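You operate a simulated robot arm through the tools that you are given. There is no shell and no other tool. Be economical: measure what you need, move in short steps, check, and stop when the job is done.

The job below is to be done with a simulated robot arm. You get a single attempt, and the scene is never put back.

TASK
Put things in order on the mending end of the counter. At the end: the brown wooden clothes brush stands where the red balled socks (marked "COTTON") stood; the white yellow-capped bottle stands where the cream balled socks (marked "COTTON") stood; the yellow webbing tab stands on top of the blue ice block; the cream balled socks stands where the brown wooden clothes brush stood; the red balled socks stands on top of the green soap bar; whatever was shut is shut again. Leave all else as you found it, and nothing knocked over.

Only the result counts: the job must be done as asked and must still hold three seconds after the hand-in. Knocking over, shifting, dropping, spilling or breaking anything else fails it.

THE ROBOT
A 6-joint arm with a two-finger parallel gripper, fixed in place. Base frame: the origin is at the foot of the arm, x ahead of it, y to its left, z up; the work surface is at about z = 900. Lengths are in mm, angles in degrees, forces in N, time in s.
With the tool pointing down near the work surface it reaches from about 240 to 660 mm from the base axis. Its first joint turns from -66.0 to 66.0 degrees. Payload 2.9 kg.
The TCP is the grasp point between the finger pads, 30 mm short of the fingertips. In the tool frame z runs along the fingers and y along their closing line. The gripper opens to 110 mm. The fingers are 20 mm wide and 10 mm thick; the gripper's body (48 by 112 mm) begins 55 mm behind the TCP.
Orientation is told as [roll, pitch, yaw] about the base's x, y, z axes, in that order, counted from this pose: with the fingers straight down and closing along the base's y, the tool's x points along the base's -x, its y along +y and its z along -z.

THE INTERFACE
- The arm moves only by the tool send_rows. Its argument "moves" is a list of rows, each an object (a shift or turn left out is 0, a gripper value left out holds the last) with "dp": the shift along the tool's x, y, z in units of 150 mm (1.0 is 150 mm), a list of three; "delta_rot": the turn, a rotation vector about the tool's x, y, z in units of 60 degrees (1.0 is 60 degrees), a list of three; "jaw": the gripper command, from -1 (fully open) to 1 (shut), values between in proportion. In form: [{"dp": [tx, ty, tz], "delta_rot": [ax, ay, az], "jaw": jaw}, ...]. A call has 1 to 8 rows; each row is the pose to reach, as a shift and turn from the pose commanded when the call began, along the tool's axes at that moment. A call with a number of a shift or a turn outside -1 to 1 is refused whole. A row lasts 0.2 s, in which the tool goes at most 50 mm and 8.6 degrees; a call with a longer step from one row to the next is refused whole, and so is a gripper value outside its range. Where a pose cannot be reached the arm comes as near as it can. A force on the tool above 40 N (or 10 N above the force at the start of the call, whichever is more), or a blocked arm, ends the call early, and 0.2 s more pass. Each finger travels about 108 mm/s and halts on what it meets, pressing with about 34 N; the grip force reading is that of the motor and also rises with nothing between the fingers. The clock runs only during rows and for 0.2 s after the last one: add rows that repeat a pose to give the fingers time. The reply holds the time, the measured pose of the TCP, the force on the tool along the base axes, the opening and the grip force, in the units named above and with some noise.
- Cameras (640 x 400 px; columns grow to the right, rows downward): "scene" is fixed at [54.5, 420.6, 1404.2]; the picture's right is [-0.91, -0.41, 0.00], its down [-0.20, 0.44, -0.88] and it looks along [0.36, -0.80, -0.48] (base axes); focal length 324 px, centre (320, 200). "wrist" rides on the gripper at [-36, 0, -57] in the tool frame; the picture's right is [0.00, -1.00, 0.00], its down [0.97, 0.00, -0.24] and it looks along [0.24, 0.00, 0.97] (tool axes); focal length 218 px, centre (320, 200).
- grab_frame(camera): a new picture of that camera. No time passes.
- point_at(camera, pixels): for up to 12 pixels [column, row] of the newest picture of that camera ("zoom" is the newest enlarged one), the place [x, y, z] in the base frame of the surface seen there, good to about 2 mm, but the place of the scene camera against the robot may be out by one fixed shift of up to 18 mm in any direction. No time passes.
- enlarge(camera, box): a new picture of the part [left, top, right, bottom] of that camera's present view, enlarged. No time passes.
- sign_off(): hands the job in; it is judged then, once.

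Go step by step. Measure first, check grasps and placings, and put right what went wrong. The budget is 80 turns and 38 pictures, counting those below and the enlarged ones. Unless the task says otherwise, let go and move clear before handing in, and close with one line.

The tools are called after "Request:" by a JSON object that holds its "fn" and its "kwargs". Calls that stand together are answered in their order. send_rows: Moves the arm, as the interface text tells. Its arguments: {"type":"object","properties":{"moves":{"type":"array"}},"required":["moves"]} The other tools are called the same way: grab_frame (camera) takes a picture; point_at (camera, pixels) gives the place of the surface under pixels of a picture; enlarge (camera, box) takes an enlarged picture of a part of a camera's view; sign_off () hands the job in.

At the start:

```text
clock: 0.0
tcp_pos: [280.2, -303.8, 1151.6]
ee_rot: [0.0, 0.0, 0.0]
ft_force: [-0.4, 0.9, -0.7]
width: 110.1
grip_force: 0.1
```

scene: 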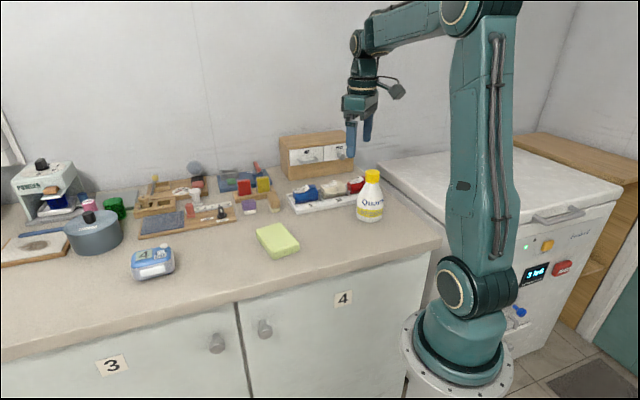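
wrist: 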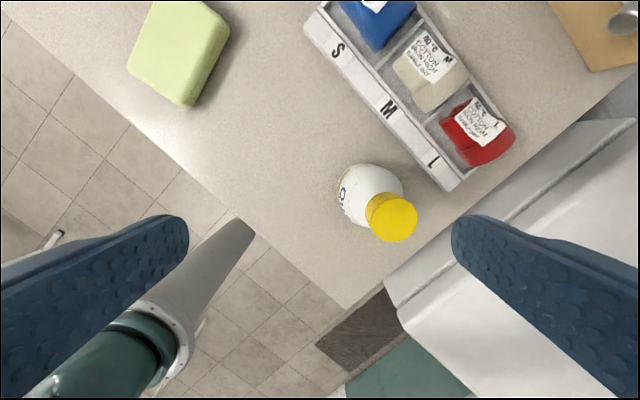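

The scene shows the sock tray near (325,192), the bottle at (370,195), the green soap at (277,240) and the ice block at (152,262). I'll enlarge the scene to find the brush and the yellow tab.

Request:
{"fn": "enlarge", "kwargs": {"camera": "scene", "box": [120, 140, 290, 246]}}

Request:
{"fn": "enlarge", "kwargs": {"camera": "scene", "box": [240, 130, 400, 230]}}

```text
3.76 times, centred on (205, 193) of scene
```

zoom: 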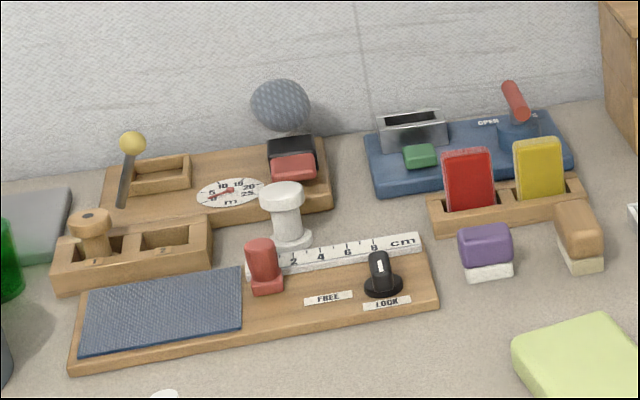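

```text
4.00 times, centred on (320, 180) of scene
```

zoom: 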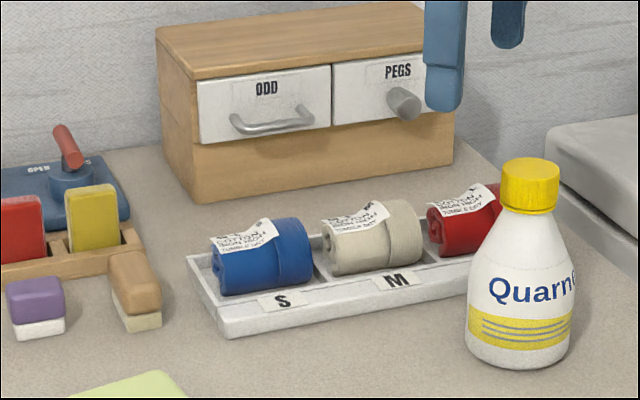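

The brush is at about (273,203) in the scene and the yellow tab stands in a wooden rack at (263,184). Next I'll look at the left side for the ice block.

Request:
{"fn": "enlarge", "kwargs": {"camera": "scene", "box": [0, 150, 200, 290]}}

Request:
{"fn": "point_at", "kwargs": {"camera": "scene", "pixels": [[263, 180], [263, 177], [275, 197], [273, 208], [277, 240], [150, 258], [305, 190], [334, 187], [356, 183], [372, 175], [370, 215], [58, 200]]}}

```text
2.86 times, centred on (100, 220) of scene
```

zoom: 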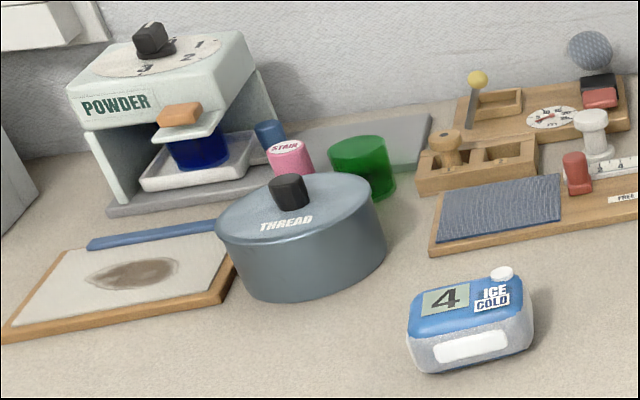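

```text
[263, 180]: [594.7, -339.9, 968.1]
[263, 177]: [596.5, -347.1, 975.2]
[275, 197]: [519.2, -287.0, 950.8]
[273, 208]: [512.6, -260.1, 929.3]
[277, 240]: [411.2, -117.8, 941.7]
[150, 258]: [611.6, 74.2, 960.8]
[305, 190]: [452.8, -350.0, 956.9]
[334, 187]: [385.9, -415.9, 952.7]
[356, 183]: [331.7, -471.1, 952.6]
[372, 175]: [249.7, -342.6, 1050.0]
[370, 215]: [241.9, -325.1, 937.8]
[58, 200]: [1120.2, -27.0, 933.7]
```

The ice block sits near scene (153,262). I'll measure the nearby things with the wrist camera, which has no fixed shift.

Request:
{"fn": "enlarge", "kwargs": {"camera": "wrist", "box": [300, 0, 620, 200]}}

Request:
{"fn": "point_at", "kwargs": {"camera": "wrist", "pixels": [[165, 5], [228, 22], [188, 105], [130, 65], [180, 55], [390, 220], [412, 62], [428, 108], [466, 70], [480, 165], [512, 130], [445, 120]]}}

```text
2.00 times, centred on (460, 100) of wrist
```

zoom: 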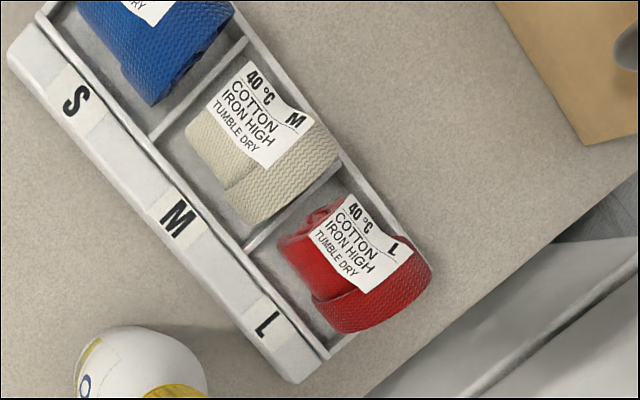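

```text
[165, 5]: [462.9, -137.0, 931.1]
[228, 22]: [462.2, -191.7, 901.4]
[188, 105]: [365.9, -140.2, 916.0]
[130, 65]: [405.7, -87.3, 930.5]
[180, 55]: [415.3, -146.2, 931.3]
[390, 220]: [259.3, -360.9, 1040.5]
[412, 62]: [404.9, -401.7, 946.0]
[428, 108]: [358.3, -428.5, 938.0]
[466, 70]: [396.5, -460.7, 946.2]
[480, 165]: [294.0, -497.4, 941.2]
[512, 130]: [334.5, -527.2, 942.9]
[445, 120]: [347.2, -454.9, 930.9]
```

Wrist gives the soap's top at z≈931 and the red sock near (320,-500). I'll move over the tray for a straight-down look.

Request:
{"fn": "send_rows", "kwargs": {"moves": [{"dp": [-0.18, -0.227, 0.07]}, {"dp": [-0.36, -0.454, 0.14]}, {"dp": [-0.54, -0.68, 0.21]}, {"dp": [-0.72, -0.907, 0.28]}, {"dp": [-0.72, -0.907, 0.28]}]}}

Request:
{"fn": "grab_frame", "kwargs": {"camera": "wrist"}}

```text
clock: 1.2
tcp_pos: [387.3, -441.1, 1108.8]
ee_rot: [0.0, 0.1, 0.0]
ft_force: [0.2, 0.1, -0.3]
width: 109.9
grip_force: 0.1
```

```text
31 pictures are left
```

wrist: 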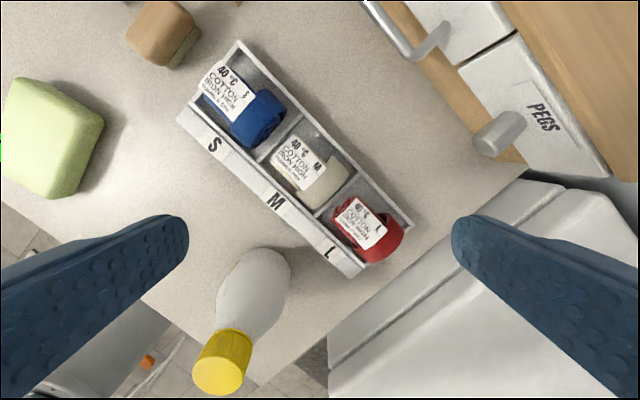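

The whole tray is visible from (178,115) to (410,225). I'll measure its walls, the socks, the bottle and the brush.

Request:
{"fn": "enlarge", "kwargs": {"camera": "wrist", "box": [170, 20, 430, 290]}}

Request:
{"fn": "point_at", "kwargs": {"camera": "wrist", "pixels": [[239, 42], [411, 224], [355, 273], [180, 117], [304, 118], [256, 161], [357, 173], [316, 216], [220, 362], [152, 2], [195, 33], [160, 65]]}}

Request:
{"fn": "point_at", "kwargs": {"camera": "wrist", "pixels": [[128, 38], [290, 172], [335, 180], [348, 172], [300, 205], [295, 140], [340, 205], [400, 235], [370, 262], [362, 200], [390, 245], [345, 225]]}}

```text
1.48 times, centred on (300, 155) of wrist
```

zoom: 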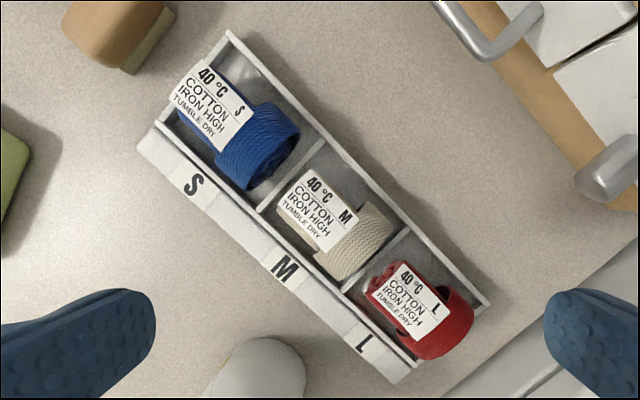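

```text
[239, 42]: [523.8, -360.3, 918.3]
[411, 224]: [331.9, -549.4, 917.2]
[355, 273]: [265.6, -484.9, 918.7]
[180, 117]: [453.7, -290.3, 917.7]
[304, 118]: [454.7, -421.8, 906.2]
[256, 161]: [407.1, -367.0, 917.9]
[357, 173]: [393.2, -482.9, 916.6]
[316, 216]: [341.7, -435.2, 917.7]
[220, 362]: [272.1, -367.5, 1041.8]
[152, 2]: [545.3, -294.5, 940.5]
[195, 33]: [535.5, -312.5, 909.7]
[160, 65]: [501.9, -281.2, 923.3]
```

```text
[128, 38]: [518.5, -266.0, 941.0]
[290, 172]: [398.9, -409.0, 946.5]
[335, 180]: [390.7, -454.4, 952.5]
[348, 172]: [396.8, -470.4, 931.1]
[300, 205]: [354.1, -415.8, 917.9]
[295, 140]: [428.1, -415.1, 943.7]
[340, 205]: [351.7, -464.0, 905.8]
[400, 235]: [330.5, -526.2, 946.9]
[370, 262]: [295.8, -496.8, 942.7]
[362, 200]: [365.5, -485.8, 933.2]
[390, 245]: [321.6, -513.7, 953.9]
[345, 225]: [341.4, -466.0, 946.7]
```

The tray runs along (-0.71,-0.70). The well floors are at z≈906, the rims at z≈918, and the red sock's centre is about (332,-494). I'll check the neighbours and the bottle for clearance.

Request:
{"fn": "point_at", "kwargs": {"camera": "wrist", "pixels": [[500, 130], [480, 140], [435, 40], [515, 155], [400, 60], [540, 190], [600, 250], [255, 255], [285, 275], [220, 300], [220, 345], [245, 395]]}}

Request:
{"fn": "point_at", "kwargs": {"camera": "wrist", "pixels": [[12, 85], [20, 80], [95, 118], [55, 190], [5, 165], [70, 170], [40, 130], [100, 130], [78, 192], [30, 195], [400, 190], [450, 255]]}}

```text
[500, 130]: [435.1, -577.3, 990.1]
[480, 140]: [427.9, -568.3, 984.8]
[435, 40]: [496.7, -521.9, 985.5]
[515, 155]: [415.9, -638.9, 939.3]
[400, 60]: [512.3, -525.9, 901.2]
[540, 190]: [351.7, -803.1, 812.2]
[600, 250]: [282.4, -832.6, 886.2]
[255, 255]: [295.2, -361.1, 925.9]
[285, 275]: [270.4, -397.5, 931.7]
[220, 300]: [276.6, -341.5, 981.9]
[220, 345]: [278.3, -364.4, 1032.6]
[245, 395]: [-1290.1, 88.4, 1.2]
```

```text
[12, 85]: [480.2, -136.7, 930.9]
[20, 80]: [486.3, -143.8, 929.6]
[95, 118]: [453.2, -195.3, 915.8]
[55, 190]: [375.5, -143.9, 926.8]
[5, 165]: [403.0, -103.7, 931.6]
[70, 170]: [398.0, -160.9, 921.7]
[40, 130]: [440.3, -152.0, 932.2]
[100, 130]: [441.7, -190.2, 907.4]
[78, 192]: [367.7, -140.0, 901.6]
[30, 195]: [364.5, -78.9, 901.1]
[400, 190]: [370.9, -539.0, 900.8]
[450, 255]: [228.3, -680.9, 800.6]
```

The soap top centre is about (429,-142), with its long axis near -35°. Clearances around the red sock are fine, so I'll move above it, turn +44.6° to close across the roll, and narrow the jaw to about 80.

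Request:
{"fn": "send_rows", "kwargs": {"moves": [{"dp": [0.06, -0.06, 0.06], "delta_rot": [0, 0, -0.124], "jaw": -0.45}, {"dp": [0.12, -0.12, 0.12], "delta_rot": [0, 0, -0.248]}, {"dp": [0.18, -0.18, 0.18], "delta_rot": [0, 0, -0.372]}, {"dp": [0.24, -0.24, 0.24], "delta_rot": [0, 0, -0.496]}, {"dp": [0.3, -0.3, 0.3], "delta_rot": [0, 0, -0.62]}, {"dp": [0.367, -0.353, 0.35], "delta_rot": [0, 0, -0.743]}, {"dp": [0.367, -0.353, 0.35], "delta_rot": [0, 0, -0.743]}]}}

Request:
{"fn": "grab_frame", "kwargs": {"camera": "wrist"}}

```text
clock: 2.8
tcp_pos: [332.3, -492.5, 1055.4]
ee_rot: [-0.1, 0.0, 44.8]
ft_force: [-0.2, 0.0, 0.5]
width: 79.8
grip_force: 0.0
```

```text
29 pictures are left
```

wrist: 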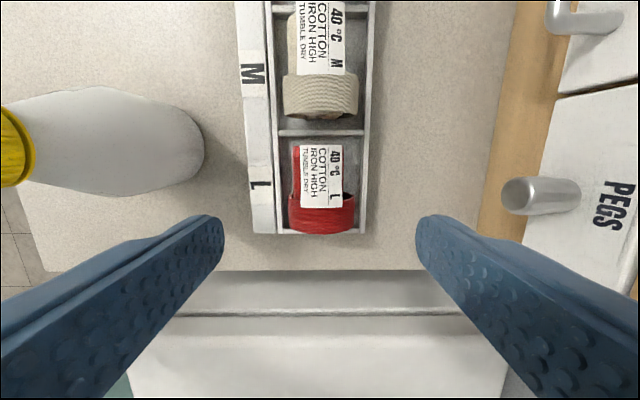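

The view is now square to the tray, with the red sock centred at (322,190), right under the TCP. I'll measure its outline precisely before descending.

Request:
{"fn": "point_at", "kwargs": {"camera": "wrist", "pixels": [[322, 190], [291, 215], [354, 215], [322, 147], [322, 232], [296, 160], [345, 165], [283, 205], [362, 205], [320, 133], [320, 100], [290, 95]]}}

```text
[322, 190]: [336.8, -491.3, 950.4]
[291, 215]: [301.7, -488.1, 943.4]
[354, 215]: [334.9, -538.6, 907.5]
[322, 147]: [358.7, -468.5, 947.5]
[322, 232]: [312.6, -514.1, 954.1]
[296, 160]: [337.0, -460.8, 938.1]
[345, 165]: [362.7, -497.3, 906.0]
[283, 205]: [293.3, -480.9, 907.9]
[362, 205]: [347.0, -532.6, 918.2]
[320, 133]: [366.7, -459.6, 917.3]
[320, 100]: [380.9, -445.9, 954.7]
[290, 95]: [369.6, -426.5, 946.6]
```

The sock's centre is (335.6,-491.3), 65 long, with its top near z 952. I'll descend to TCP z≈951, which keeps the tips just above the rim, and close.

Request:
{"fn": "send_rows", "kwargs": {"moves": [{"dp": [-0.023, -0.01, 0.24]}, {"dp": [-0.023, -0.01, 0.48]}, {"dp": [-0.023, -0.01, 0.695]}, {"dp": [-0.023, -0.01, 0.695]}, {"dp": [-0.023, -0.01, 0.695], "jaw": 1}, {"dp": [-0.023, -0.01, 0.695], "jaw": 1}, {"dp": [-0.023, -0.01, 0.695], "jaw": 1}]}}

```text
clock: 4.4
tcp_pos: [337.4, -490.9, 951.9]
ee_rot: [0.0, 0.0, 44.6]
ft_force: [0.5, 0.1, -0.2]
width: 49.9
grip_force: 33.9
```

The fingers stopped at 49.9 with 34 N, so the sock is gripped. I'll lift 110 mm and check.

Request:
{"fn": "send_rows", "kwargs": {"moves": [{"dp": [0, 0, -0.1]}, {"dp": [0, 0, -0.3]}, {"dp": [0, 0, -0.55]}, {"dp": [0, 0, -0.8]}, {"dp": [0, 0, -0.8]}]}}

Request:
{"fn": "grab_frame", "kwargs": {"camera": "wrist"}}

```text
clock: 5.6
tcp_pos: [337.2, -490.9, 1071.3]
ee_rot: [0.1, 0.1, 44.7]
ft_force: [1.0, -0.5, 0.1]
width: 49.7
grip_force: 34.5
```

```text
28 pictures are left
```

wrist: 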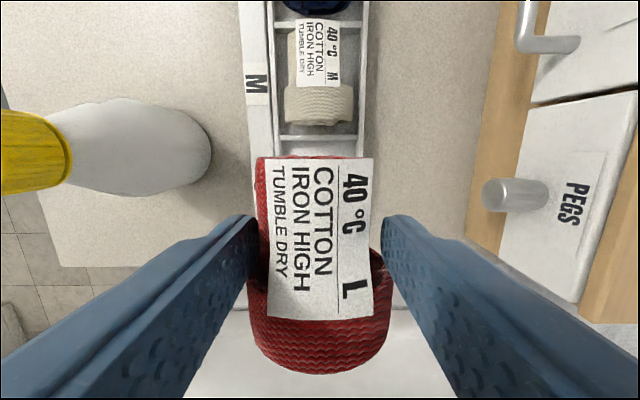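

The sock is held cleanly. I'll carry it toward the soap, rising and turning on the way.

Request:
{"fn": "send_rows", "kwargs": {"moves": [{"dp": [-0.2, 0.118, -0.1], "delta_rot": [0, 0, 0.133]}, {"dp": [-0.4, 0.236, -0.2], "delta_rot": [0, 0, 0.266]}, {"dp": [-0.6, 0.354, -0.2], "delta_rot": [0, 0, 0.4]}, {"dp": [-0.8, 0.472, -0.2], "delta_rot": [0, 0, 0.533]}, {"dp": [-1.0, 0.59, -0.2], "delta_rot": [0, 0, 0.667]}, {"dp": [-1.0, 0.59, -0.2], "delta_rot": [0, 0, 0.667]}]}}

```text
clock: 7.0
tcp_pos: [383.0, -322.7, 1101.3]
ee_rot: [0.0, 0.0, 4.5]
ft_force: [0.4, 0.5, 0.0]
width: 49.9
grip_force: 34.0
```

I'm halfway there, with the sock still held. I'll take a picture to refine the soap's pose.

Request:
{"fn": "grab_frame", "kwargs": {"camera": "wrist"}}

```text
27 pictures are left
```

wrist: 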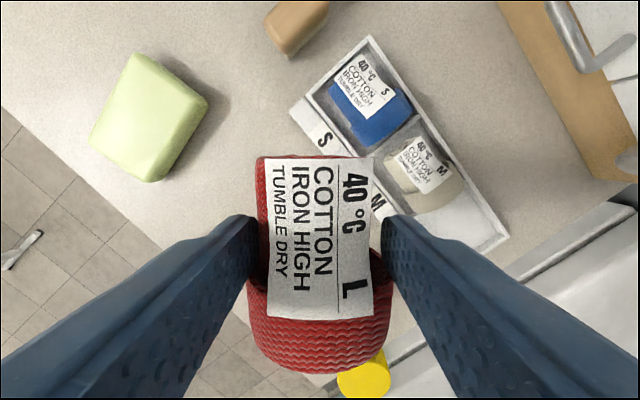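

Request:
{"fn": "point_at", "kwargs": {"camera": "wrist", "pixels": [[138, 57], [196, 95], [150, 172], [95, 133], [145, 112], [170, 75], [172, 135], [120, 155], [115, 95], [283, 8], [325, 5], [275, 35]]}}

```text
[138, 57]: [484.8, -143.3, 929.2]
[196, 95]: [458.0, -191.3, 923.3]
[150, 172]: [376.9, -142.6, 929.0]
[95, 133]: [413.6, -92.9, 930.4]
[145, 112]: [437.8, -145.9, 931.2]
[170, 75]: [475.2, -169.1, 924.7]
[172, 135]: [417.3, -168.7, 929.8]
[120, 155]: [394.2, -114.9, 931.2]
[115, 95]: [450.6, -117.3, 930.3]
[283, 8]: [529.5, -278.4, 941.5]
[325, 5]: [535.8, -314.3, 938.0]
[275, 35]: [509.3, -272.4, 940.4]
```

The soap centre is (432,-142), its top is z≈931 and its long axis is -35°. I'll keep moving and turn to yaw -35.

Request:
{"fn": "send_rows", "kwargs": {"moves": [{"dp": [-0.07, 0.2, 0], "delta_rot": [0, 0, 0.132]}, {"dp": [-0.14, 0.4, 0], "delta_rot": [0, 0, 0.264]}, {"dp": [-0.21, 0.6, 0], "delta_rot": [0, 0, 0.396]}, {"dp": [-0.28, 0.8, 0], "delta_rot": [0, 0, 0.528]}, {"dp": [-0.357, 1.0, 0], "delta_rot": [0, 0, 0.658]}, {"dp": [-0.357, 1.0, 0], "delta_rot": [0, 0, 0.658]}]}}

```text
clock: 8.4
tcp_pos: [424.6, -168.8, 1102.6]
ee_rot: [0.0, 0.0, -35.0]
ft_force: [0.7, -0.2, -1.5]
width: 49.5
grip_force: 33.6
```

At yaw -35 I'm slightly short of the spot. I'll lower to just above contact at TCP z≈978.

Request:
{"fn": "send_rows", "kwargs": {"moves": [{"dp": [0.062, 0.175, 0.1]}, {"dp": [0.062, 0.175, 0.35]}, {"dp": [0.062, 0.175, 0.6]}, {"dp": [0.062, 0.175, 0.75]}, {"dp": [0.062, 0.175, 0.825]}, {"dp": [0.062, 0.175, 0.825]}]}}

Request:
{"fn": "enlarge", "kwargs": {"camera": "scene", "box": [220, 170, 340, 270]}}

```text
clock: 9.8
tcp_pos: [431.6, -141.5, 978.4]
ee_rot: [0.0, 0.0, -35.0]
ft_force: [-0.4, 0.4, 0.3]
width: 49.8
grip_force: 34.2
```

```text
4.00 times, centred on (280, 220) of scene
```

zoom: 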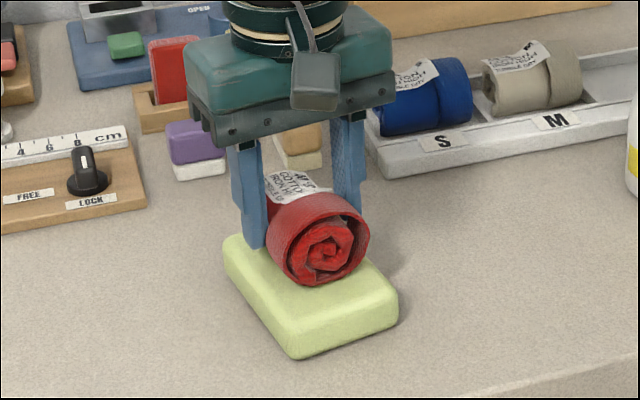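

The sock hovers just above the soap. I'll lower 1.5 mm, open and rise.

Request:
{"fn": "send_rows", "kwargs": {"moves": [{"dp": [0, 0, 0.01]}, {"dp": [0, 0, 0.01], "jaw": 0.0}, {"dp": [0, 0, 0.01], "jaw": -0.4}, {"dp": [0, 0, 0.01], "jaw": -0.4}, {"dp": [0, 0, -0.2]}, {"dp": [0, 0, -0.5]}, {"dp": [0, 0, -0.8]}, {"dp": [0, 0, -0.8]}]}}

Request:
{"fn": "grab_frame", "kwargs": {"camera": "wrist"}}

```text
clock: 11.6
tcp_pos: [430.2, -143.4, 1099.1]
ee_rot: [0.0, -0.1, -34.9]
ft_force: [0.2, 0.0, 0.3]
width: 77.1
grip_force: 0.1
```

```text
25 pictures are left
```

wrist: 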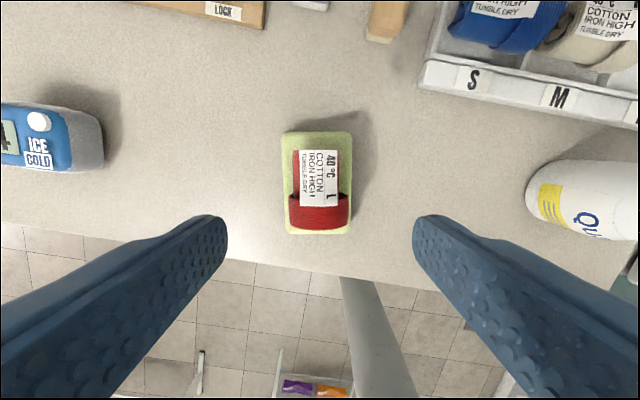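

The red sock sits well on the soap. I'll move over the brush near (528,-290) at yaw 0 to measure it.

Request:
{"fn": "send_rows", "kwargs": {"moves": [{"dp": [-0.2, -0.087, 0], "delta_rot": [0, 0, -0.117]}, {"dp": [-0.4, -0.174, 0], "delta_rot": [0, 0, -0.234]}, {"dp": [-0.6, -0.26, 0], "delta_rot": [0, 0, -0.35]}, {"dp": [-0.8, -0.347, 0], "delta_rot": [0, 0, -0.467]}, {"dp": [-1.0, -0.434, 0], "delta_rot": [0, 0, -0.583]}, {"dp": [-1.0, -0.434, 0], "delta_rot": [0, 0, -0.583]}]}}

Request:
{"fn": "grab_frame", "kwargs": {"camera": "wrist"}}

```text
clock: 13.0
tcp_pos: [517.0, -281.3, 1097.5]
ee_rot: [0.0, 0.1, 0.1]
ft_force: [-0.1, -0.3, -0.1]
width: 77.2
grip_force: 0.0
```

```text
24 pictures are left
```

wrist: 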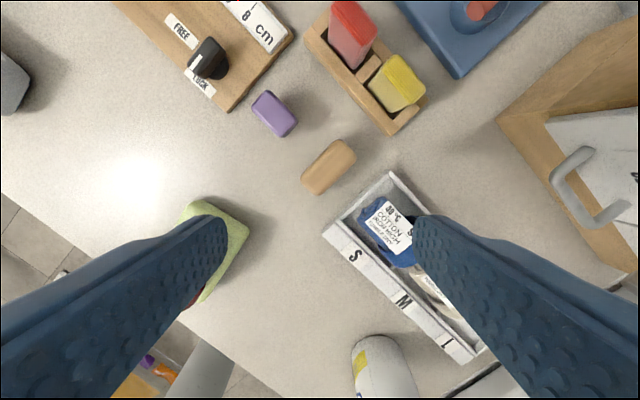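

The brush is at (329,167), the purple one at (275,113), and the yellow tab is in its rack at (397,83). I'll measure the brush and the tab.

Request:
{"fn": "enlarge", "kwargs": {"camera": "wrist", "box": [240, 0, 440, 210]}}

Request:
{"fn": "point_at", "kwargs": {"camera": "wrist", "pixels": [[338, 142], [355, 152], [318, 190], [303, 178], [329, 166], [355, 163], [322, 193], [397, 57], [422, 90], [375, 82], [395, 110], [398, 72]]}}

```text
1.90 times, centred on (340, 105) of wrist
```

zoom: 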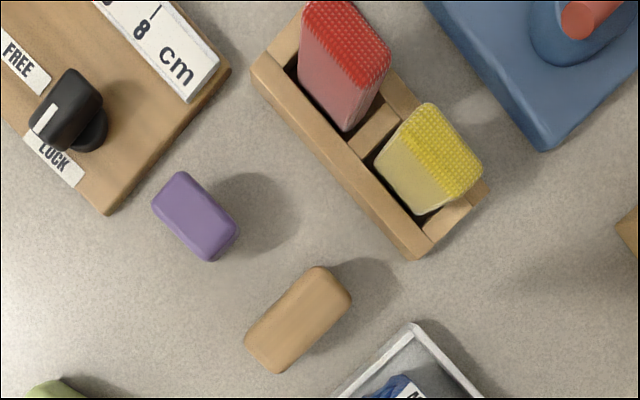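

```text
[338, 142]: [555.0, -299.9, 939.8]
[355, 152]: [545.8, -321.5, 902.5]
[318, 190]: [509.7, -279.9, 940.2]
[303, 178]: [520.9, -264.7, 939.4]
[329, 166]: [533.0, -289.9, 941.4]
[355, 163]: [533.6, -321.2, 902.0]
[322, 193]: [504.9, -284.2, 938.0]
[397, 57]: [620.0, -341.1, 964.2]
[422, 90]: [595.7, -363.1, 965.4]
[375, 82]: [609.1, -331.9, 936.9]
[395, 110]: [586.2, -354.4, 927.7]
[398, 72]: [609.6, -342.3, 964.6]
```

The brush centre is about (533,-290), its top is z 941 and its long axis is -45°. I'll move above it at yaw -45 with the jaw at 60.

Request:
{"fn": "send_rows", "kwargs": {"moves": [{"dp": [-0.02, -0.01, 0.06], "delta_rot": [0, 0, 0.125], "jaw": -0.09}, {"dp": [-0.04, -0.02, 0.12], "delta_rot": [0, 0, 0.25]}, {"dp": [-0.06, -0.03, 0.18], "delta_rot": [0, 0, 0.375]}, {"dp": [-0.08, -0.04, 0.24], "delta_rot": [0, 0, 0.5]}, {"dp": [-0.1, -0.05, 0.3], "delta_rot": [0, 0, 0.625]}, {"dp": [-0.103, -0.058, 0.35], "delta_rot": [0, 0, 0.75]}, {"dp": [-0.103, -0.058, 0.35], "delta_rot": [0, 0, 0.75]}]}}

Request:
{"fn": "grab_frame", "kwargs": {"camera": "wrist"}}

```text
clock: 14.6
tcp_pos: [531.3, -290.7, 1045.8]
ee_rot: [0.0, 0.0, -45.1]
ft_force: [-0.2, -0.5, 0.8]
width: 59.9
grip_force: 0.0
```

```text
22 pictures are left
```

wrist: 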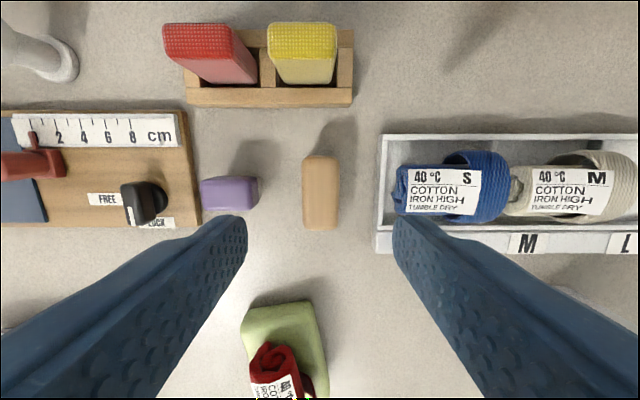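

The brush is square in view, at columns 303–339. The purple brush edge at column 258 is close to the left finger, so I'll narrow the jaw to 42 and measure first.

Request:
{"fn": "point_at", "kwargs": {"camera": "wrist", "pixels": [[305, 195], [336, 195], [320, 160], [320, 226], [257, 192], [250, 182], [260, 200], [320, 195], [278, 28], [333, 28], [275, 55], [330, 55]]}}

Request:
{"fn": "point_at", "kwargs": {"camera": "wrist", "pixels": [[304, 26], [304, 42], [304, 70], [300, 82], [283, 45], [328, 45], [345, 60], [300, 98], [265, 80], [268, 50], [340, 95], [340, 40]]}}

```text
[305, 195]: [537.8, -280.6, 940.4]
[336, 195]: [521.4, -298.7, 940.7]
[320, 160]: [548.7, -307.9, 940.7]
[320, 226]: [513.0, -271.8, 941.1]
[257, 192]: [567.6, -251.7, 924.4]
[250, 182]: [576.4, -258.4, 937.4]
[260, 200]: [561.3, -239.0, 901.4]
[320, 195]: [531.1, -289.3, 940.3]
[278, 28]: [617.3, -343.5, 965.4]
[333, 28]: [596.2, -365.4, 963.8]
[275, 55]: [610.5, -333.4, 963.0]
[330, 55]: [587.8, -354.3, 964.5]
```

```text
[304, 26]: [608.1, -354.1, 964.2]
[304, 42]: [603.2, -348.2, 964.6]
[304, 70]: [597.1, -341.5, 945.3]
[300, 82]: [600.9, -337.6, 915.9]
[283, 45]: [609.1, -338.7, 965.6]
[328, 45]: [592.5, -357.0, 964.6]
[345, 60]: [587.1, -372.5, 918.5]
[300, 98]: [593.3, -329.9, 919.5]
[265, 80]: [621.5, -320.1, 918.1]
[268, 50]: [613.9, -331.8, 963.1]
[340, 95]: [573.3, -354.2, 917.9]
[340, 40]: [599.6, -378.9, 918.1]
```

The brush centre is (530.5,-290), under the TCP, and the purple edge is 57 mm away. I'll descend to z 946 and close.

Request:
{"fn": "send_rows", "kwargs": {"moves": [{"dp": [0.007, 0, 0.24], "jaw": 0.15}, {"dp": [0.007, 0, 0.48], "jaw": 0.15}, {"dp": [0.007, 0, 0.665], "jaw": 0.15}, {"dp": [0.007, 0, 0.665], "jaw": 0.15}, {"dp": [0.007, 0, 0.665], "jaw": 1}, {"dp": [0.007, 0, 0.665], "jaw": 1}]}}

```text
clock: 16.0
tcp_pos: [530.6, -289.6, 944.2]
ee_rot: [0.0, 0.0, -44.9]
ft_force: [0.2, 0.2, -0.3]
width: 29.0
grip_force: 34.7
```

The brush is gripped at width 29. I'll lift it.

Request:
{"fn": "send_rows", "kwargs": {"moves": [{"dp": [0, 0, -0.1]}, {"dp": [0, 0, -0.35]}, {"dp": [0, 0, -0.65]}, {"dp": [0, 0, -0.95]}, {"dp": [0, 0, -0.95]}]}}

Request:
{"fn": "grab_frame", "kwargs": {"camera": "wrist"}}

```text
clock: 17.2
tcp_pos: [531.4, -289.7, 1089.1]
ee_rot: [-0.1, 0.0, -44.9]
ft_force: [-0.4, 0.3, -0.8]
width: 29.1
grip_force: 34.3
```

```text
21 pictures are left
```

wrist: 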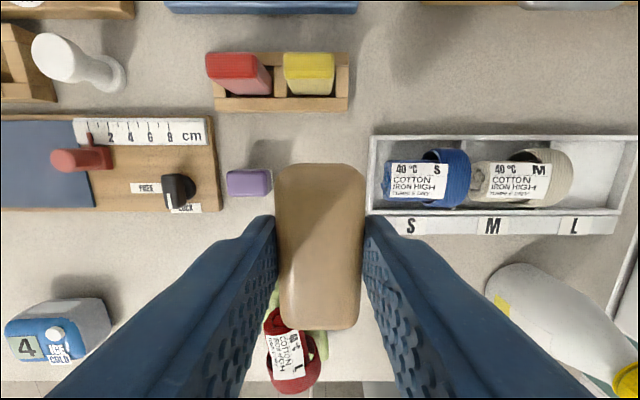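

The brush is held level. I'll carry it along the tray while turning back toward yaw 0.

Request:
{"fn": "send_rows", "kwargs": {"moves": [{"dp": [0, -0.165, 0], "delta_rot": [0, 0, -0.125]}, {"dp": [0, -0.33, 0], "delta_rot": [0, 0, -0.25]}, {"dp": [0, -0.5, 0], "delta_rot": [0, 0, -0.375]}, {"dp": [0, -0.665, 0], "delta_rot": [0, 0, -0.5]}, {"dp": [0, -0.83, 0], "delta_rot": [0, 0, -0.625]}, {"dp": [0, -1.0, 0], "delta_rot": [0, 0, -0.75]}, {"dp": [0, -1.0, 0], "delta_rot": [0, 0, -0.75]}]}}

```text
clock: 18.8
tcp_pos: [425.9, -395.6, 1088.6]
ee_rot: [0.0, 0.1, 0.2]
ft_force: [-0.1, -0.4, -0.7]
width: 28.7
grip_force: 33.9
```

Now the second half, turning to yaw 44.6 above the empty L well.

Request:
{"fn": "send_rows", "kwargs": {"moves": [{"dp": [0.1, -0.106, 0], "delta_rot": [0, 0, -0.124]}, {"dp": [0.2, -0.212, 0], "delta_rot": [0, 0, -0.248]}, {"dp": [0.3, -0.318, 0], "delta_rot": [0, 0, -0.372]}, {"dp": [0.4, -0.424, 0], "delta_rot": [0, 0, -0.496]}, {"dp": [0.5, -0.53, 0], "delta_rot": [0, 0, -0.62]}, {"dp": [0.602, -0.638, 0], "delta_rot": [0, 0, -0.743]}, {"dp": [0.602, -0.638, 0], "delta_rot": [0, 0, -0.743]}]}}

```text
clock: 20.4
tcp_pos: [334.9, -491.9, 1086.7]
ee_rot: [0.0, 0.0, 44.7]
ft_force: [-0.9, 0.3, -0.7]
width: 29.1
grip_force: 34.3
```

I'm above the well. I'll lower slowly to just above contact and check.

Request:
{"fn": "send_rows", "kwargs": {"moves": [{"dp": [0, 0, 0.25]}, {"dp": [0, 0, 0.5]}, {"dp": [0, 0, 0.75]}, {"dp": [0, 0, 0.86]}, {"dp": [0, 0, 0.895]}, {"dp": [0, 0, 0.895]}]}}

Request:
{"fn": "enlarge", "kwargs": {"camera": "scene", "box": [280, 140, 400, 230]}}

```text
clock: 21.8
tcp_pos: [335.2, -492.6, 952.8]
ee_rot: [0.0, 0.0, 44.6]
ft_force: [0.1, -0.2, -2.0]
width: 29.1
grip_force: 34.1
```

```text
4.44 times, centred on (340, 185) of scene
```

zoom: 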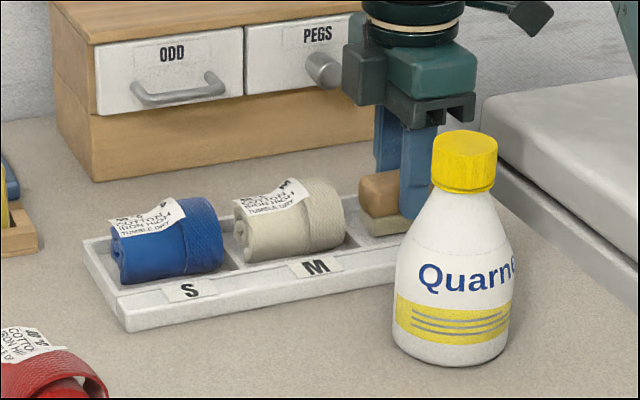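

It's about 2 mm above the floor of the well. I'll lower the rest, open gently and rise.

Request:
{"fn": "send_rows", "kwargs": {"moves": [{"dp": [0, 0, 0.008]}, {"dp": [0, 0, 0.015]}, {"dp": [0, 0, 0.015], "jaw": 0.2}, {"dp": [0, 0, 0.015], "jaw": 0.1}, {"dp": [0, 0, -0.2]}, {"dp": [0, 0, -0.5]}, {"dp": [0, 0, -0.7]}, {"dp": [0, 0, -0.7]}]}}

Request:
{"fn": "grab_frame", "kwargs": {"camera": "wrist"}}

```text
clock: 23.6
tcp_pos: [335.4, -490.3, 1060.0]
ee_rot: [0.0, 0.0, 44.6]
ft_force: [0.2, 0.3, 0.7]
width: 49.3
grip_force: 0.0
```

```text
19 pictures are left
```

wrist: 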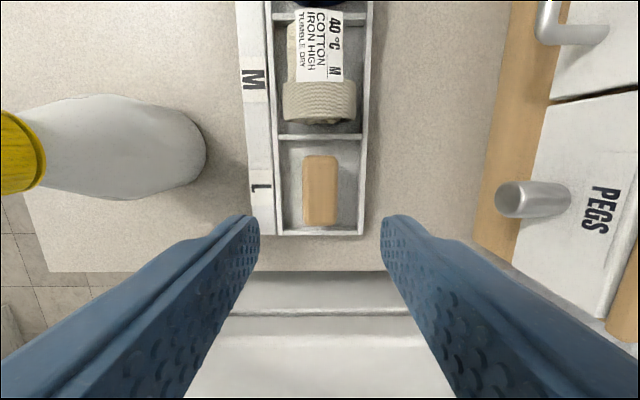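

The brush stands centred in the L well. Next I'll move back along the tray to above the cream sock with the jaw at 80.

Request:
{"fn": "send_rows", "kwargs": {"moves": [{"dp": [-0.2, 0, 0], "jaw": -0.45}, {"dp": [-0.4, 0, 0]}, {"dp": [-0.62, 0, 0]}, {"dp": [-0.62, 0, 0]}]}}

Request:
{"fn": "grab_frame", "kwargs": {"camera": "wrist"}}

```text
clock: 24.6
tcp_pos: [402.0, -425.8, 1059.6]
ee_rot: [0.0, 0.0, 44.6]
ft_force: [-0.8, 0.8, 0.4]
width: 80.0
grip_force: 0.0
```

```text
18 pictures are left
```

wrist: 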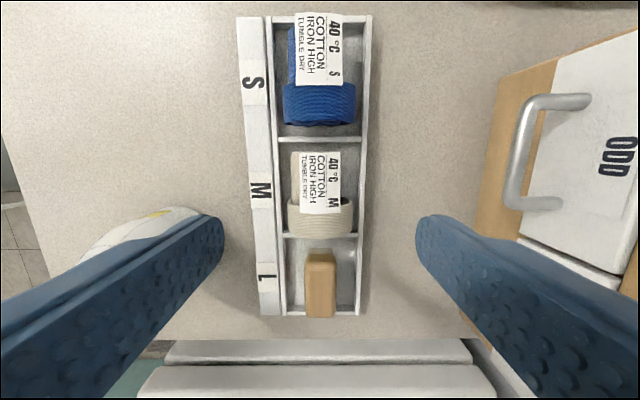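

Request:
{"fn": "point_at", "kwargs": {"camera": "wrist", "pixels": [[320, 154], [320, 195], [320, 234], [292, 215], [350, 215], [293, 170], [342, 180], [322, 140], [318, 240], [284, 200], [361, 200], [110, 225]]}}

```text
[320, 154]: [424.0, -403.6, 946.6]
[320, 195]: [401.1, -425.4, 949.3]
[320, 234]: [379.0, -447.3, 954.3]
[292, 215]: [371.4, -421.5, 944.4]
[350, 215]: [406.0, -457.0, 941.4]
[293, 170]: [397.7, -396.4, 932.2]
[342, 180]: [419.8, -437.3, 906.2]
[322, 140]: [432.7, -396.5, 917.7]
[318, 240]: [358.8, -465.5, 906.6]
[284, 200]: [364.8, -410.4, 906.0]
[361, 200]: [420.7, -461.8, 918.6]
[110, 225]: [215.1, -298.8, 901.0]
```

The cream sock centre is (401.5,-425.5), exactly under the TCP. I'll descend to z≈951, close and lift.

Request:
{"fn": "send_rows", "kwargs": {"moves": [{"dp": [0, 0, 0.24]}, {"dp": [0, 0, 0.48]}, {"dp": [0, 0, 0.72]}, {"dp": [0, 0, 0.72]}, {"dp": [0, 0, 0.72], "jaw": 1}, {"dp": [0, 0, 0.72], "jaw": 1}, {"dp": [0, 0, 0.72], "jaw": 1}]}}

Request:
{"fn": "send_rows", "kwargs": {"moves": [{"dp": [0, 0, -0.1]}, {"dp": [0, 0, -0.3]}, {"dp": [0, 0, -0.6]}, {"dp": [0, 0, -0.9]}, {"dp": [0, 0, -0.9]}]}}

Request:
{"fn": "grab_frame", "kwargs": {"camera": "wrist"}}

```text
clock: 26.2
tcp_pos: [401.3, -425.4, 950.7]
ee_rot: [0.0, 0.0, 44.6]
ft_force: [0.4, 0.8, 0.3]
width: 49.7
grip_force: 34.8
```

```text
clock: 27.4
tcp_pos: [401.8, -427.7, 1088.8]
ee_rot: [-0.1, 0.0, 44.5]
ft_force: [-0.1, 0.8, -0.1]
width: 50.1
grip_force: 33.9
```

```text
17 pictures are left
```

wrist: 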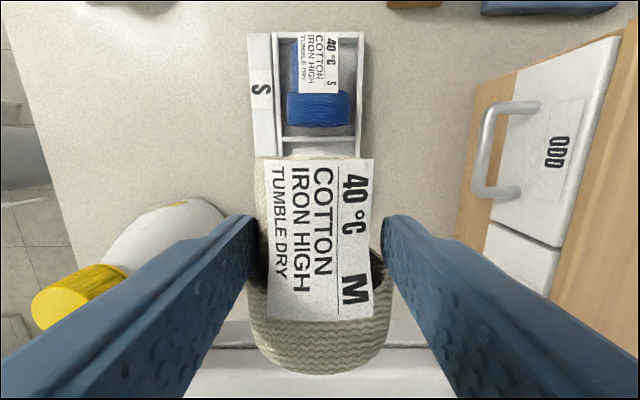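

The cream sock is held. I'll carry it along the tray direction to the brush's old spot (530.5,-290), keeping this yaw.

Request:
{"fn": "send_rows", "kwargs": {"moves": [{"dp": [-0.2, 0.01, 0]}, {"dp": [-0.45, 0.02, 0]}, {"dp": [-0.7, 0.03, 0]}, {"dp": [-0.9, 0.04, 0]}, {"dp": [-0.9, 0.04, 0]}]}}

```text
clock: 28.6
tcp_pos: [494.3, -326.1, 1085.8]
ee_rot: [0.0, 0.0, 44.6]
ft_force: [-0.3, -0.5, -0.3]
width: 49.7
grip_force: 34.4
```

52 mm remain. I'll move over and lower to just above the counter.

Request:
{"fn": "send_rows", "kwargs": {"moves": [{"dp": [-0.2, 0.002, 0]}, {"dp": [-0.341, 0.002, 0.05]}, {"dp": [-0.341, 0.002, 0.3]}, {"dp": [-0.341, 0.002, 0.55]}, {"dp": [-0.341, 0.002, 0.8]}, {"dp": [-0.341, 0.002, 0.91]}, {"dp": [-0.341, 0.002, 0.91]}]}}

Request:
{"fn": "grab_frame", "kwargs": {"camera": "wrist"}}

```text
clock: 30.2
tcp_pos: [530.7, -291.1, 948.9]
ee_rot: [0.0, 0.0, 44.6]
ft_force: [-1.4, -0.5, -0.7]
width: 49.6
grip_force: 34.3
```

```text
16 pictures are left
```

wrist: 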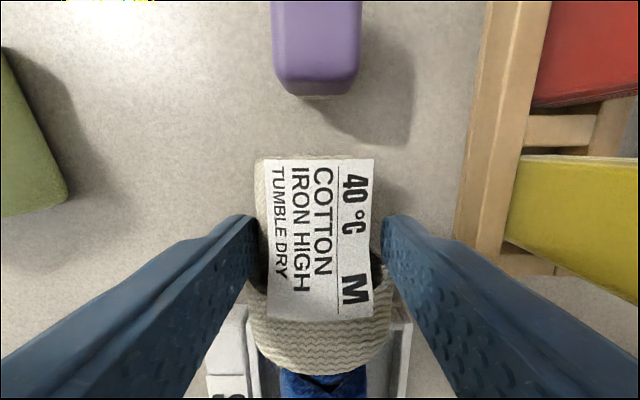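

Both sides are clear. I'll lower about 2.5 mm, release and rise.

Request:
{"fn": "send_rows", "kwargs": {"moves": [{"dp": [0, 0, 0.01]}, {"dp": [0, 0, 0.018]}, {"dp": [0, 0, 0.018], "jaw": 0.0}, {"dp": [0, 0, 0.018], "jaw": -0.3}, {"dp": [0, 0, -0.2]}, {"dp": [0, 0, -0.5]}, {"dp": [0, 0, -0.8]}, {"dp": [0, 0, -0.8]}]}}

Request:
{"fn": "grab_frame", "kwargs": {"camera": "wrist"}}

```text
clock: 32.0
tcp_pos: [528.7, -291.5, 1068.8]
ee_rot: [0.0, 0.0, 44.6]
ft_force: [-0.6, 0.4, -0.7]
width: 71.6
grip_force: 0.1
```

```text
15 pictures are left
```

wrist: 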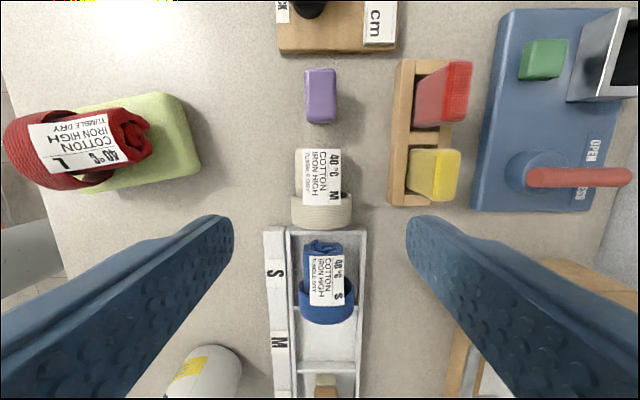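

The cream sock stands at the brush's old place. The yellow tab at (433,175) already lines up with this yaw, so I'll measure it along with the lever at (600,178) and the device edge.

Request:
{"fn": "enlarge", "kwargs": {"camera": "wrist", "box": [370, 40, 640, 230]}}

Request:
{"fn": "point_at", "kwargs": {"camera": "wrist", "pixels": [[436, 150], [459, 150], [436, 198], [457, 196], [447, 175], [412, 175], [620, 178], [535, 178], [520, 170], [480, 150], [478, 200], [398, 175]]}}

```text
2.11 times, centred on (505, 135) of wrist
```

zoom: 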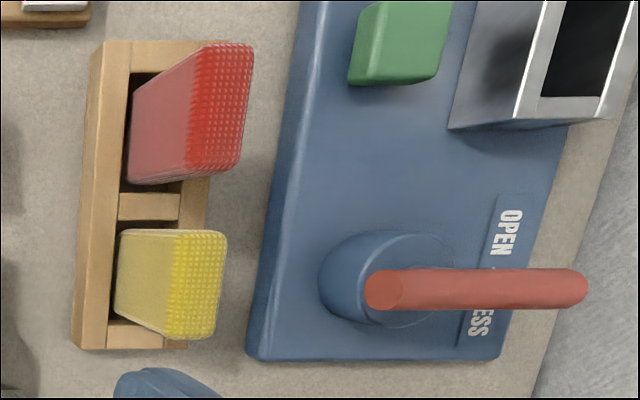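

```text
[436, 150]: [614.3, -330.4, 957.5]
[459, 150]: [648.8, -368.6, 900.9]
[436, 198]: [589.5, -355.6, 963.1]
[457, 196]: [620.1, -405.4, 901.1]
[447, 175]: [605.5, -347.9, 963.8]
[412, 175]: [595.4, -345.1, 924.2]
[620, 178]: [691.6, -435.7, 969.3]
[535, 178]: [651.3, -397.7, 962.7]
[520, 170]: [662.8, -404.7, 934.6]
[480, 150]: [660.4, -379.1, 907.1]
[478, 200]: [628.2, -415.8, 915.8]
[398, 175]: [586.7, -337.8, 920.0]
```

The tab top centre is about (603.5,-349) at z 964, a radius of about 697, which is past the stated reach. I'll test the reach at height first, with the jaw at 46.

Request:
{"fn": "send_rows", "kwargs": {"moves": [{"dp": [-0.03, -0.2, 0], "jaw": 0.16}, {"dp": [-0.06, -0.42, 0]}, {"dp": [-0.086, -0.623, 0]}, {"dp": [-0.086, -0.623, 0]}]}}

Request:
{"fn": "grab_frame", "kwargs": {"camera": "wrist"}}

```text
clock: 33.0
tcp_pos: [563.1, -326.2, 1063.8]
ee_rot: [0.1, 0.1, 44.7]
ft_force: [0.3, 0.1, -0.4]
width: 45.9
grip_force: 0.0
out of reach, approached as far as the arm can: row 2, 3, 4
```

```text
13 pictures are left
```

wrist: 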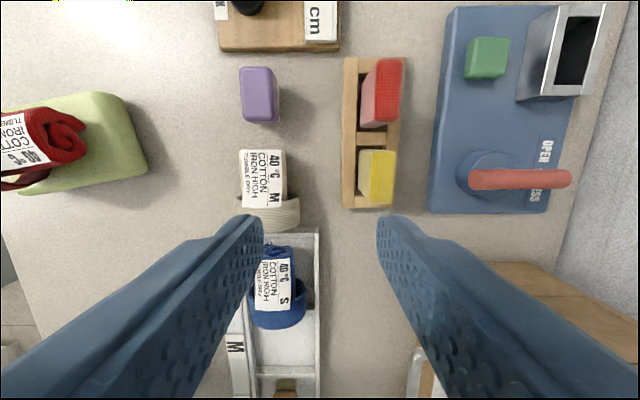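

The arm tops out at radius ≈651 with the tool vertical, so I'll need to tilt the fingers outward and grip across the tab's width. I'll measure the gap between the tabs.

Request:
{"fn": "enlarge", "kwargs": {"camera": "wrist", "box": [330, 45, 430, 215]}}

Request:
{"fn": "point_at", "kwargs": {"camera": "wrist", "pixels": [[388, 62], [388, 122], [380, 125], [366, 127], [374, 152], [390, 152], [390, 200], [374, 200], [372, 138], [382, 175], [362, 152], [376, 95]]}}

```text
2.35 times, centred on (380, 130) of wrist
```

zoom: 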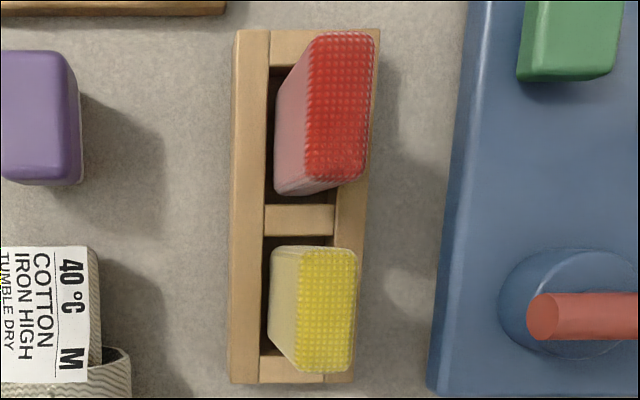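

```text
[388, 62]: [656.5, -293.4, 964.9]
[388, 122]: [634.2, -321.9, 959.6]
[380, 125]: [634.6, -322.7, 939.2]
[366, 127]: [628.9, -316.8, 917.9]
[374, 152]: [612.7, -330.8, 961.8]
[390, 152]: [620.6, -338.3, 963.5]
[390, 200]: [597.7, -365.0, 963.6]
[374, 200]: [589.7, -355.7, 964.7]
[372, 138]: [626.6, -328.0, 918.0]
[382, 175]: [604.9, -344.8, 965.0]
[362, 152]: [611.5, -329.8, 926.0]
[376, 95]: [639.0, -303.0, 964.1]
```

The gap between the tabs is about 21 mm and the yellow tab is 36.5 wide, centred at (604.8,-347.5). I'll draw back a little, rise and start turning toward yaw -45.

Request:
{"fn": "send_rows", "kwargs": {"moves": [{"dp": [0.04, 0.12, -0.08]}, {"dp": [0.08, 0.23, -0.17], "delta_rot": [0, 0, 0.125]}, {"dp": [0.08, 0.23, -0.17], "delta_rot": [0, 0, 0.25]}, {"dp": [0.08, 0.23, -0.17], "delta_rot": [0, 0, 0.375]}, {"dp": [0.08, 0.23, -0.17], "delta_rot": [0, 0, 0.5]}, {"dp": [0.08, 0.23, -0.17], "delta_rot": [0, 0, 0.625]}, {"dp": [0.08, 0.23, -0.17], "delta_rot": [0, 0, 0.743]}, {"dp": [0.08, 0.23, -0.17], "delta_rot": [0, 0, 0.743]}]}}

Request:
{"fn": "send_rows", "kwargs": {"moves": [{"delta_rot": [0, 0, 0.125]}, {"delta_rot": [0, 0, 0.25]}, {"delta_rot": [0, 0, 0.375]}, {"delta_rot": [0, 0, 0.5]}, {"delta_rot": [0, 0, 0.625]}, {"delta_rot": [0, 0, 0.75]}, {"delta_rot": [0, 0, 0.75]}]}}

```text
clock: 34.8
tcp_pos: [531.2, -310.6, 1088.7]
ee_rot: [0.0, 0.1, -0.2]
ft_force: [-0.7, -0.1, 0.5]
width: 46.2
grip_force: 0.0
```

```text
clock: 36.4
tcp_pos: [531.2, -309.9, 1089.4]
ee_rot: [-0.1, 0.0, -45.1]
ft_force: [0.2, 0.7, 0.3]
width: 45.9
grip_force: 0.0
```

Now at yaw -45. I'll tilt 22° outward and move toward a point above the tab, with the tips staying above it.

Request:
{"fn": "send_rows", "kwargs": {"moves": [{"delta_rot": [0, -0.122, 0]}, {"delta_rot": [0, -0.245, 0]}, {"delta_rot": [0, -0.367, 0]}, {"dp": [-0.16, 0.06, 0.1], "delta_rot": [0, -0.367, 0]}, {"dp": [-0.32, 0.12, 0.2], "delta_rot": [0, -0.367, 0]}, {"dp": [-0.494, 0.17, 0.35], "delta_rot": [0, -0.367, 0]}, {"dp": [-0.494, 0.17, 0.46], "delta_rot": [0, -0.367, 0]}, {"dp": [-0.494, 0.17, 0.46], "delta_rot": [0, -0.367, 0]}]}}

Request:
{"fn": "grab_frame", "kwargs": {"camera": "wrist"}}

```text
clock: 38.2
tcp_pos: [601.2, -346.0, 1020.6]
ee_rot: [-0.1, -22.0, -45.0]
ft_force: [0.0, -0.6, 0.4]
width: 46.0
grip_force: 0.1
```

```text
11 pictures are left
```

wrist: 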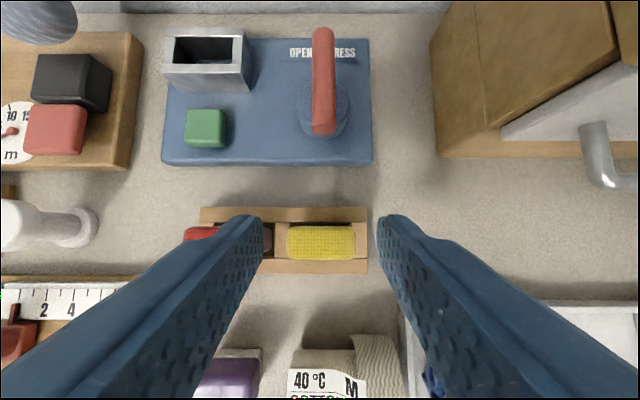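

The pose was reached and the tab (columns 287–355) is centred between the fingers. I'll descend vertically to TCP z≈957.

Request:
{"fn": "send_rows", "kwargs": {"moves": [{"dp": [0.053, 0.004, 0.131]}, {"dp": [0.106, 0.004, 0.262]}, {"dp": [0.14, 0.004, 0.346]}, {"dp": [0.159, 0.004, 0.393]}, {"dp": [0.159, 0.004, 0.393]}]}}

Request:
{"fn": "grab_frame", "kwargs": {"camera": "wrist"}}

```text
clock: 39.4
tcp_pos: [602.2, -342.4, 956.4]
ee_rot: [-0.1, -22.0, -45.0]
ft_force: [0.0, -0.4, 0.4]
width: 46.5
grip_force: 0.0
```

```text
10 pictures are left
```

wrist: 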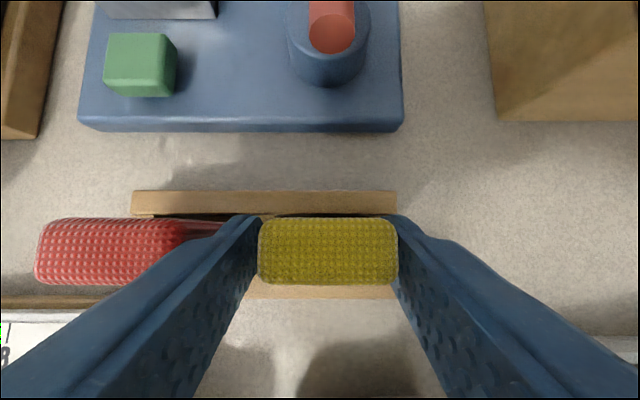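

The tab sits between the fingers, about 2 mm right of centre. I'll correct that, close and check.

Request:
{"fn": "send_rows", "kwargs": {"moves": [{"dp": [0, -0.012, 0]}, {"dp": [0, -0.012, 0]}, {"dp": [0, -0.012, 0], "jaw": 1}, {"dp": [0, -0.012, 0], "jaw": 1}, {"dp": [0, -0.012, 0], "jaw": 1}]}}

```text
clock: 40.6
tcp_pos: [600.6, -345.4, 956.2]
ee_rot: [0.0, -22.0, -44.9]
ft_force: [-0.7, -0.3, 0.1]
width: 39.0
grip_force: 34.3
```

It's gripped at 39. I'll lift straight up 75 mm.

Request:
{"fn": "send_rows", "kwargs": {"moves": [{"dp": [-0.02, 0, -0.05]}, {"dp": [-0.075, 0, -0.185]}, {"dp": [-0.13, 0, -0.32]}, {"dp": [-0.1875, 0, -0.4635]}, {"dp": [-0.1875, 0, -0.4635]}]}}

Request:
{"fn": "enlarge", "kwargs": {"camera": "scene", "box": [190, 110, 330, 220]}}

```text
clock: 41.8
tcp_pos: [599.7, -344.6, 1031.8]
ee_rot: [0.0, -22.0, -44.9]
ft_force: [-0.4, 0.2, -0.8]
width: 38.8
grip_force: 34.3
```

```text
3.64 times, centred on (260, 165) of scene
```

zoom: 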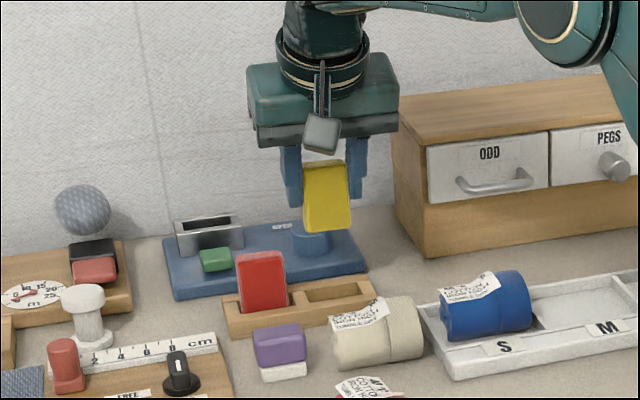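

The tab is out and upright. I'll measure its top and bottom in this view, plus the rack slot and the ice block.

Request:
{"fn": "point_at", "kwargs": {"camera": "zoom", "pixels": [[330, 170], [308, 170], [325, 228], [308, 229], [345, 225], [325, 200], [338, 292], [320, 296], [262, 262], [265, 305]]}}

Request:
{"fn": "point_at", "kwargs": {"camera": "scene", "pixels": [[144, 256], [162, 246], [136, 258], [170, 258], [150, 250], [155, 272]]}}

```text
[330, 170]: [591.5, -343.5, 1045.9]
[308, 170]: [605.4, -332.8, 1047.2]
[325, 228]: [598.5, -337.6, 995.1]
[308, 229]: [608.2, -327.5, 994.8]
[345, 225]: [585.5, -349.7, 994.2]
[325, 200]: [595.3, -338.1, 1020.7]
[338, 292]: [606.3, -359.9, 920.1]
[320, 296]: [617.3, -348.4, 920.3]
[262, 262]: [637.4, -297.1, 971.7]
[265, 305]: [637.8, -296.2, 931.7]
```

```text
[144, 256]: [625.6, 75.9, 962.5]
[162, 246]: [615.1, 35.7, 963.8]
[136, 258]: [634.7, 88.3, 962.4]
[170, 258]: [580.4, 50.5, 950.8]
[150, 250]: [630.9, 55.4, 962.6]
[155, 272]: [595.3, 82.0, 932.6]
```

The ice block top is at about z 955 and the tab's bottom is about 46 mm below the TCP. I'll retract inward, rise and swing toward the ice block, turning the yaw by +45 with the tilt kept.

Request:
{"fn": "send_rows", "kwargs": {"moves": [{"dp": [-0.05, 0, -0.124]}, {"dp": [0.1, 0.1, -0.24], "delta_rot": [-0.0468, 0, -0.1158]}, {"dp": [0.27, 0.2, -0.34], "delta_rot": [-0.0937, 0, -0.2317]}, {"dp": [0.44, 0.3, -0.44], "delta_rot": [-0.1405, 0, -0.3475]}, {"dp": [0.61, 0.4, -0.54], "delta_rot": [-0.1873, 0, -0.4633]}, {"dp": [0.78, 0.5, -0.64], "delta_rot": [-0.2342, 0, -0.5792]}, {"dp": [0.949, 0.589, -0.729], "delta_rot": [-0.281, 0, -0.695]}, {"dp": [0.949, 0.589, -0.729], "delta_rot": [-0.281, 0, -0.695]}]}}

```text
clock: 43.6
tcp_pos: [540.4, -159.5, 1078.5]
ee_rot: [0.0, -22.0, 0.2]
ft_force: [-0.7, -0.5, -0.3]
width: 38.9
grip_force: 34.4
```

I'm at yaw 0 with the tilt kept. I'll move 150 mm left and look at the ice block.

Request:
{"fn": "send_rows", "kwargs": {"moves": [{"dp": [0, 0.25, 0]}, {"dp": [0, 0.5, 0]}, {"dp": [0, 0.75, 0]}, {"dp": [0, 1.0, 0]}, {"dp": [0, 1.0, 0]}]}}

Request:
{"fn": "grab_frame", "kwargs": {"camera": "wrist"}}

```text
clock: 44.8
tcp_pos: [541.1, -10.7, 1079.8]
ee_rot: [0.0, -22.0, -0.1]
ft_force: [-0.3, 0.6, -0.9]
width: 38.8
grip_force: 33.9
```

```text
8 pictures are left
```

wrist: 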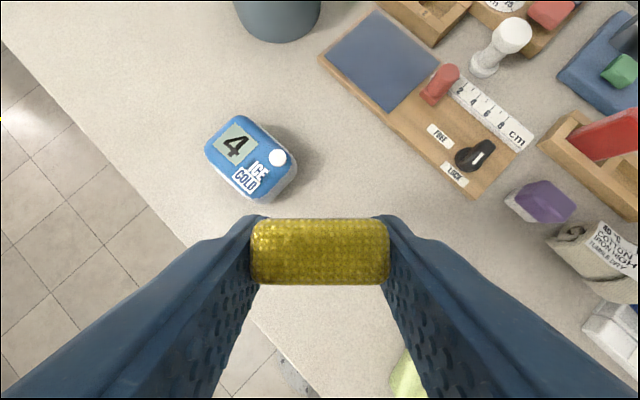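

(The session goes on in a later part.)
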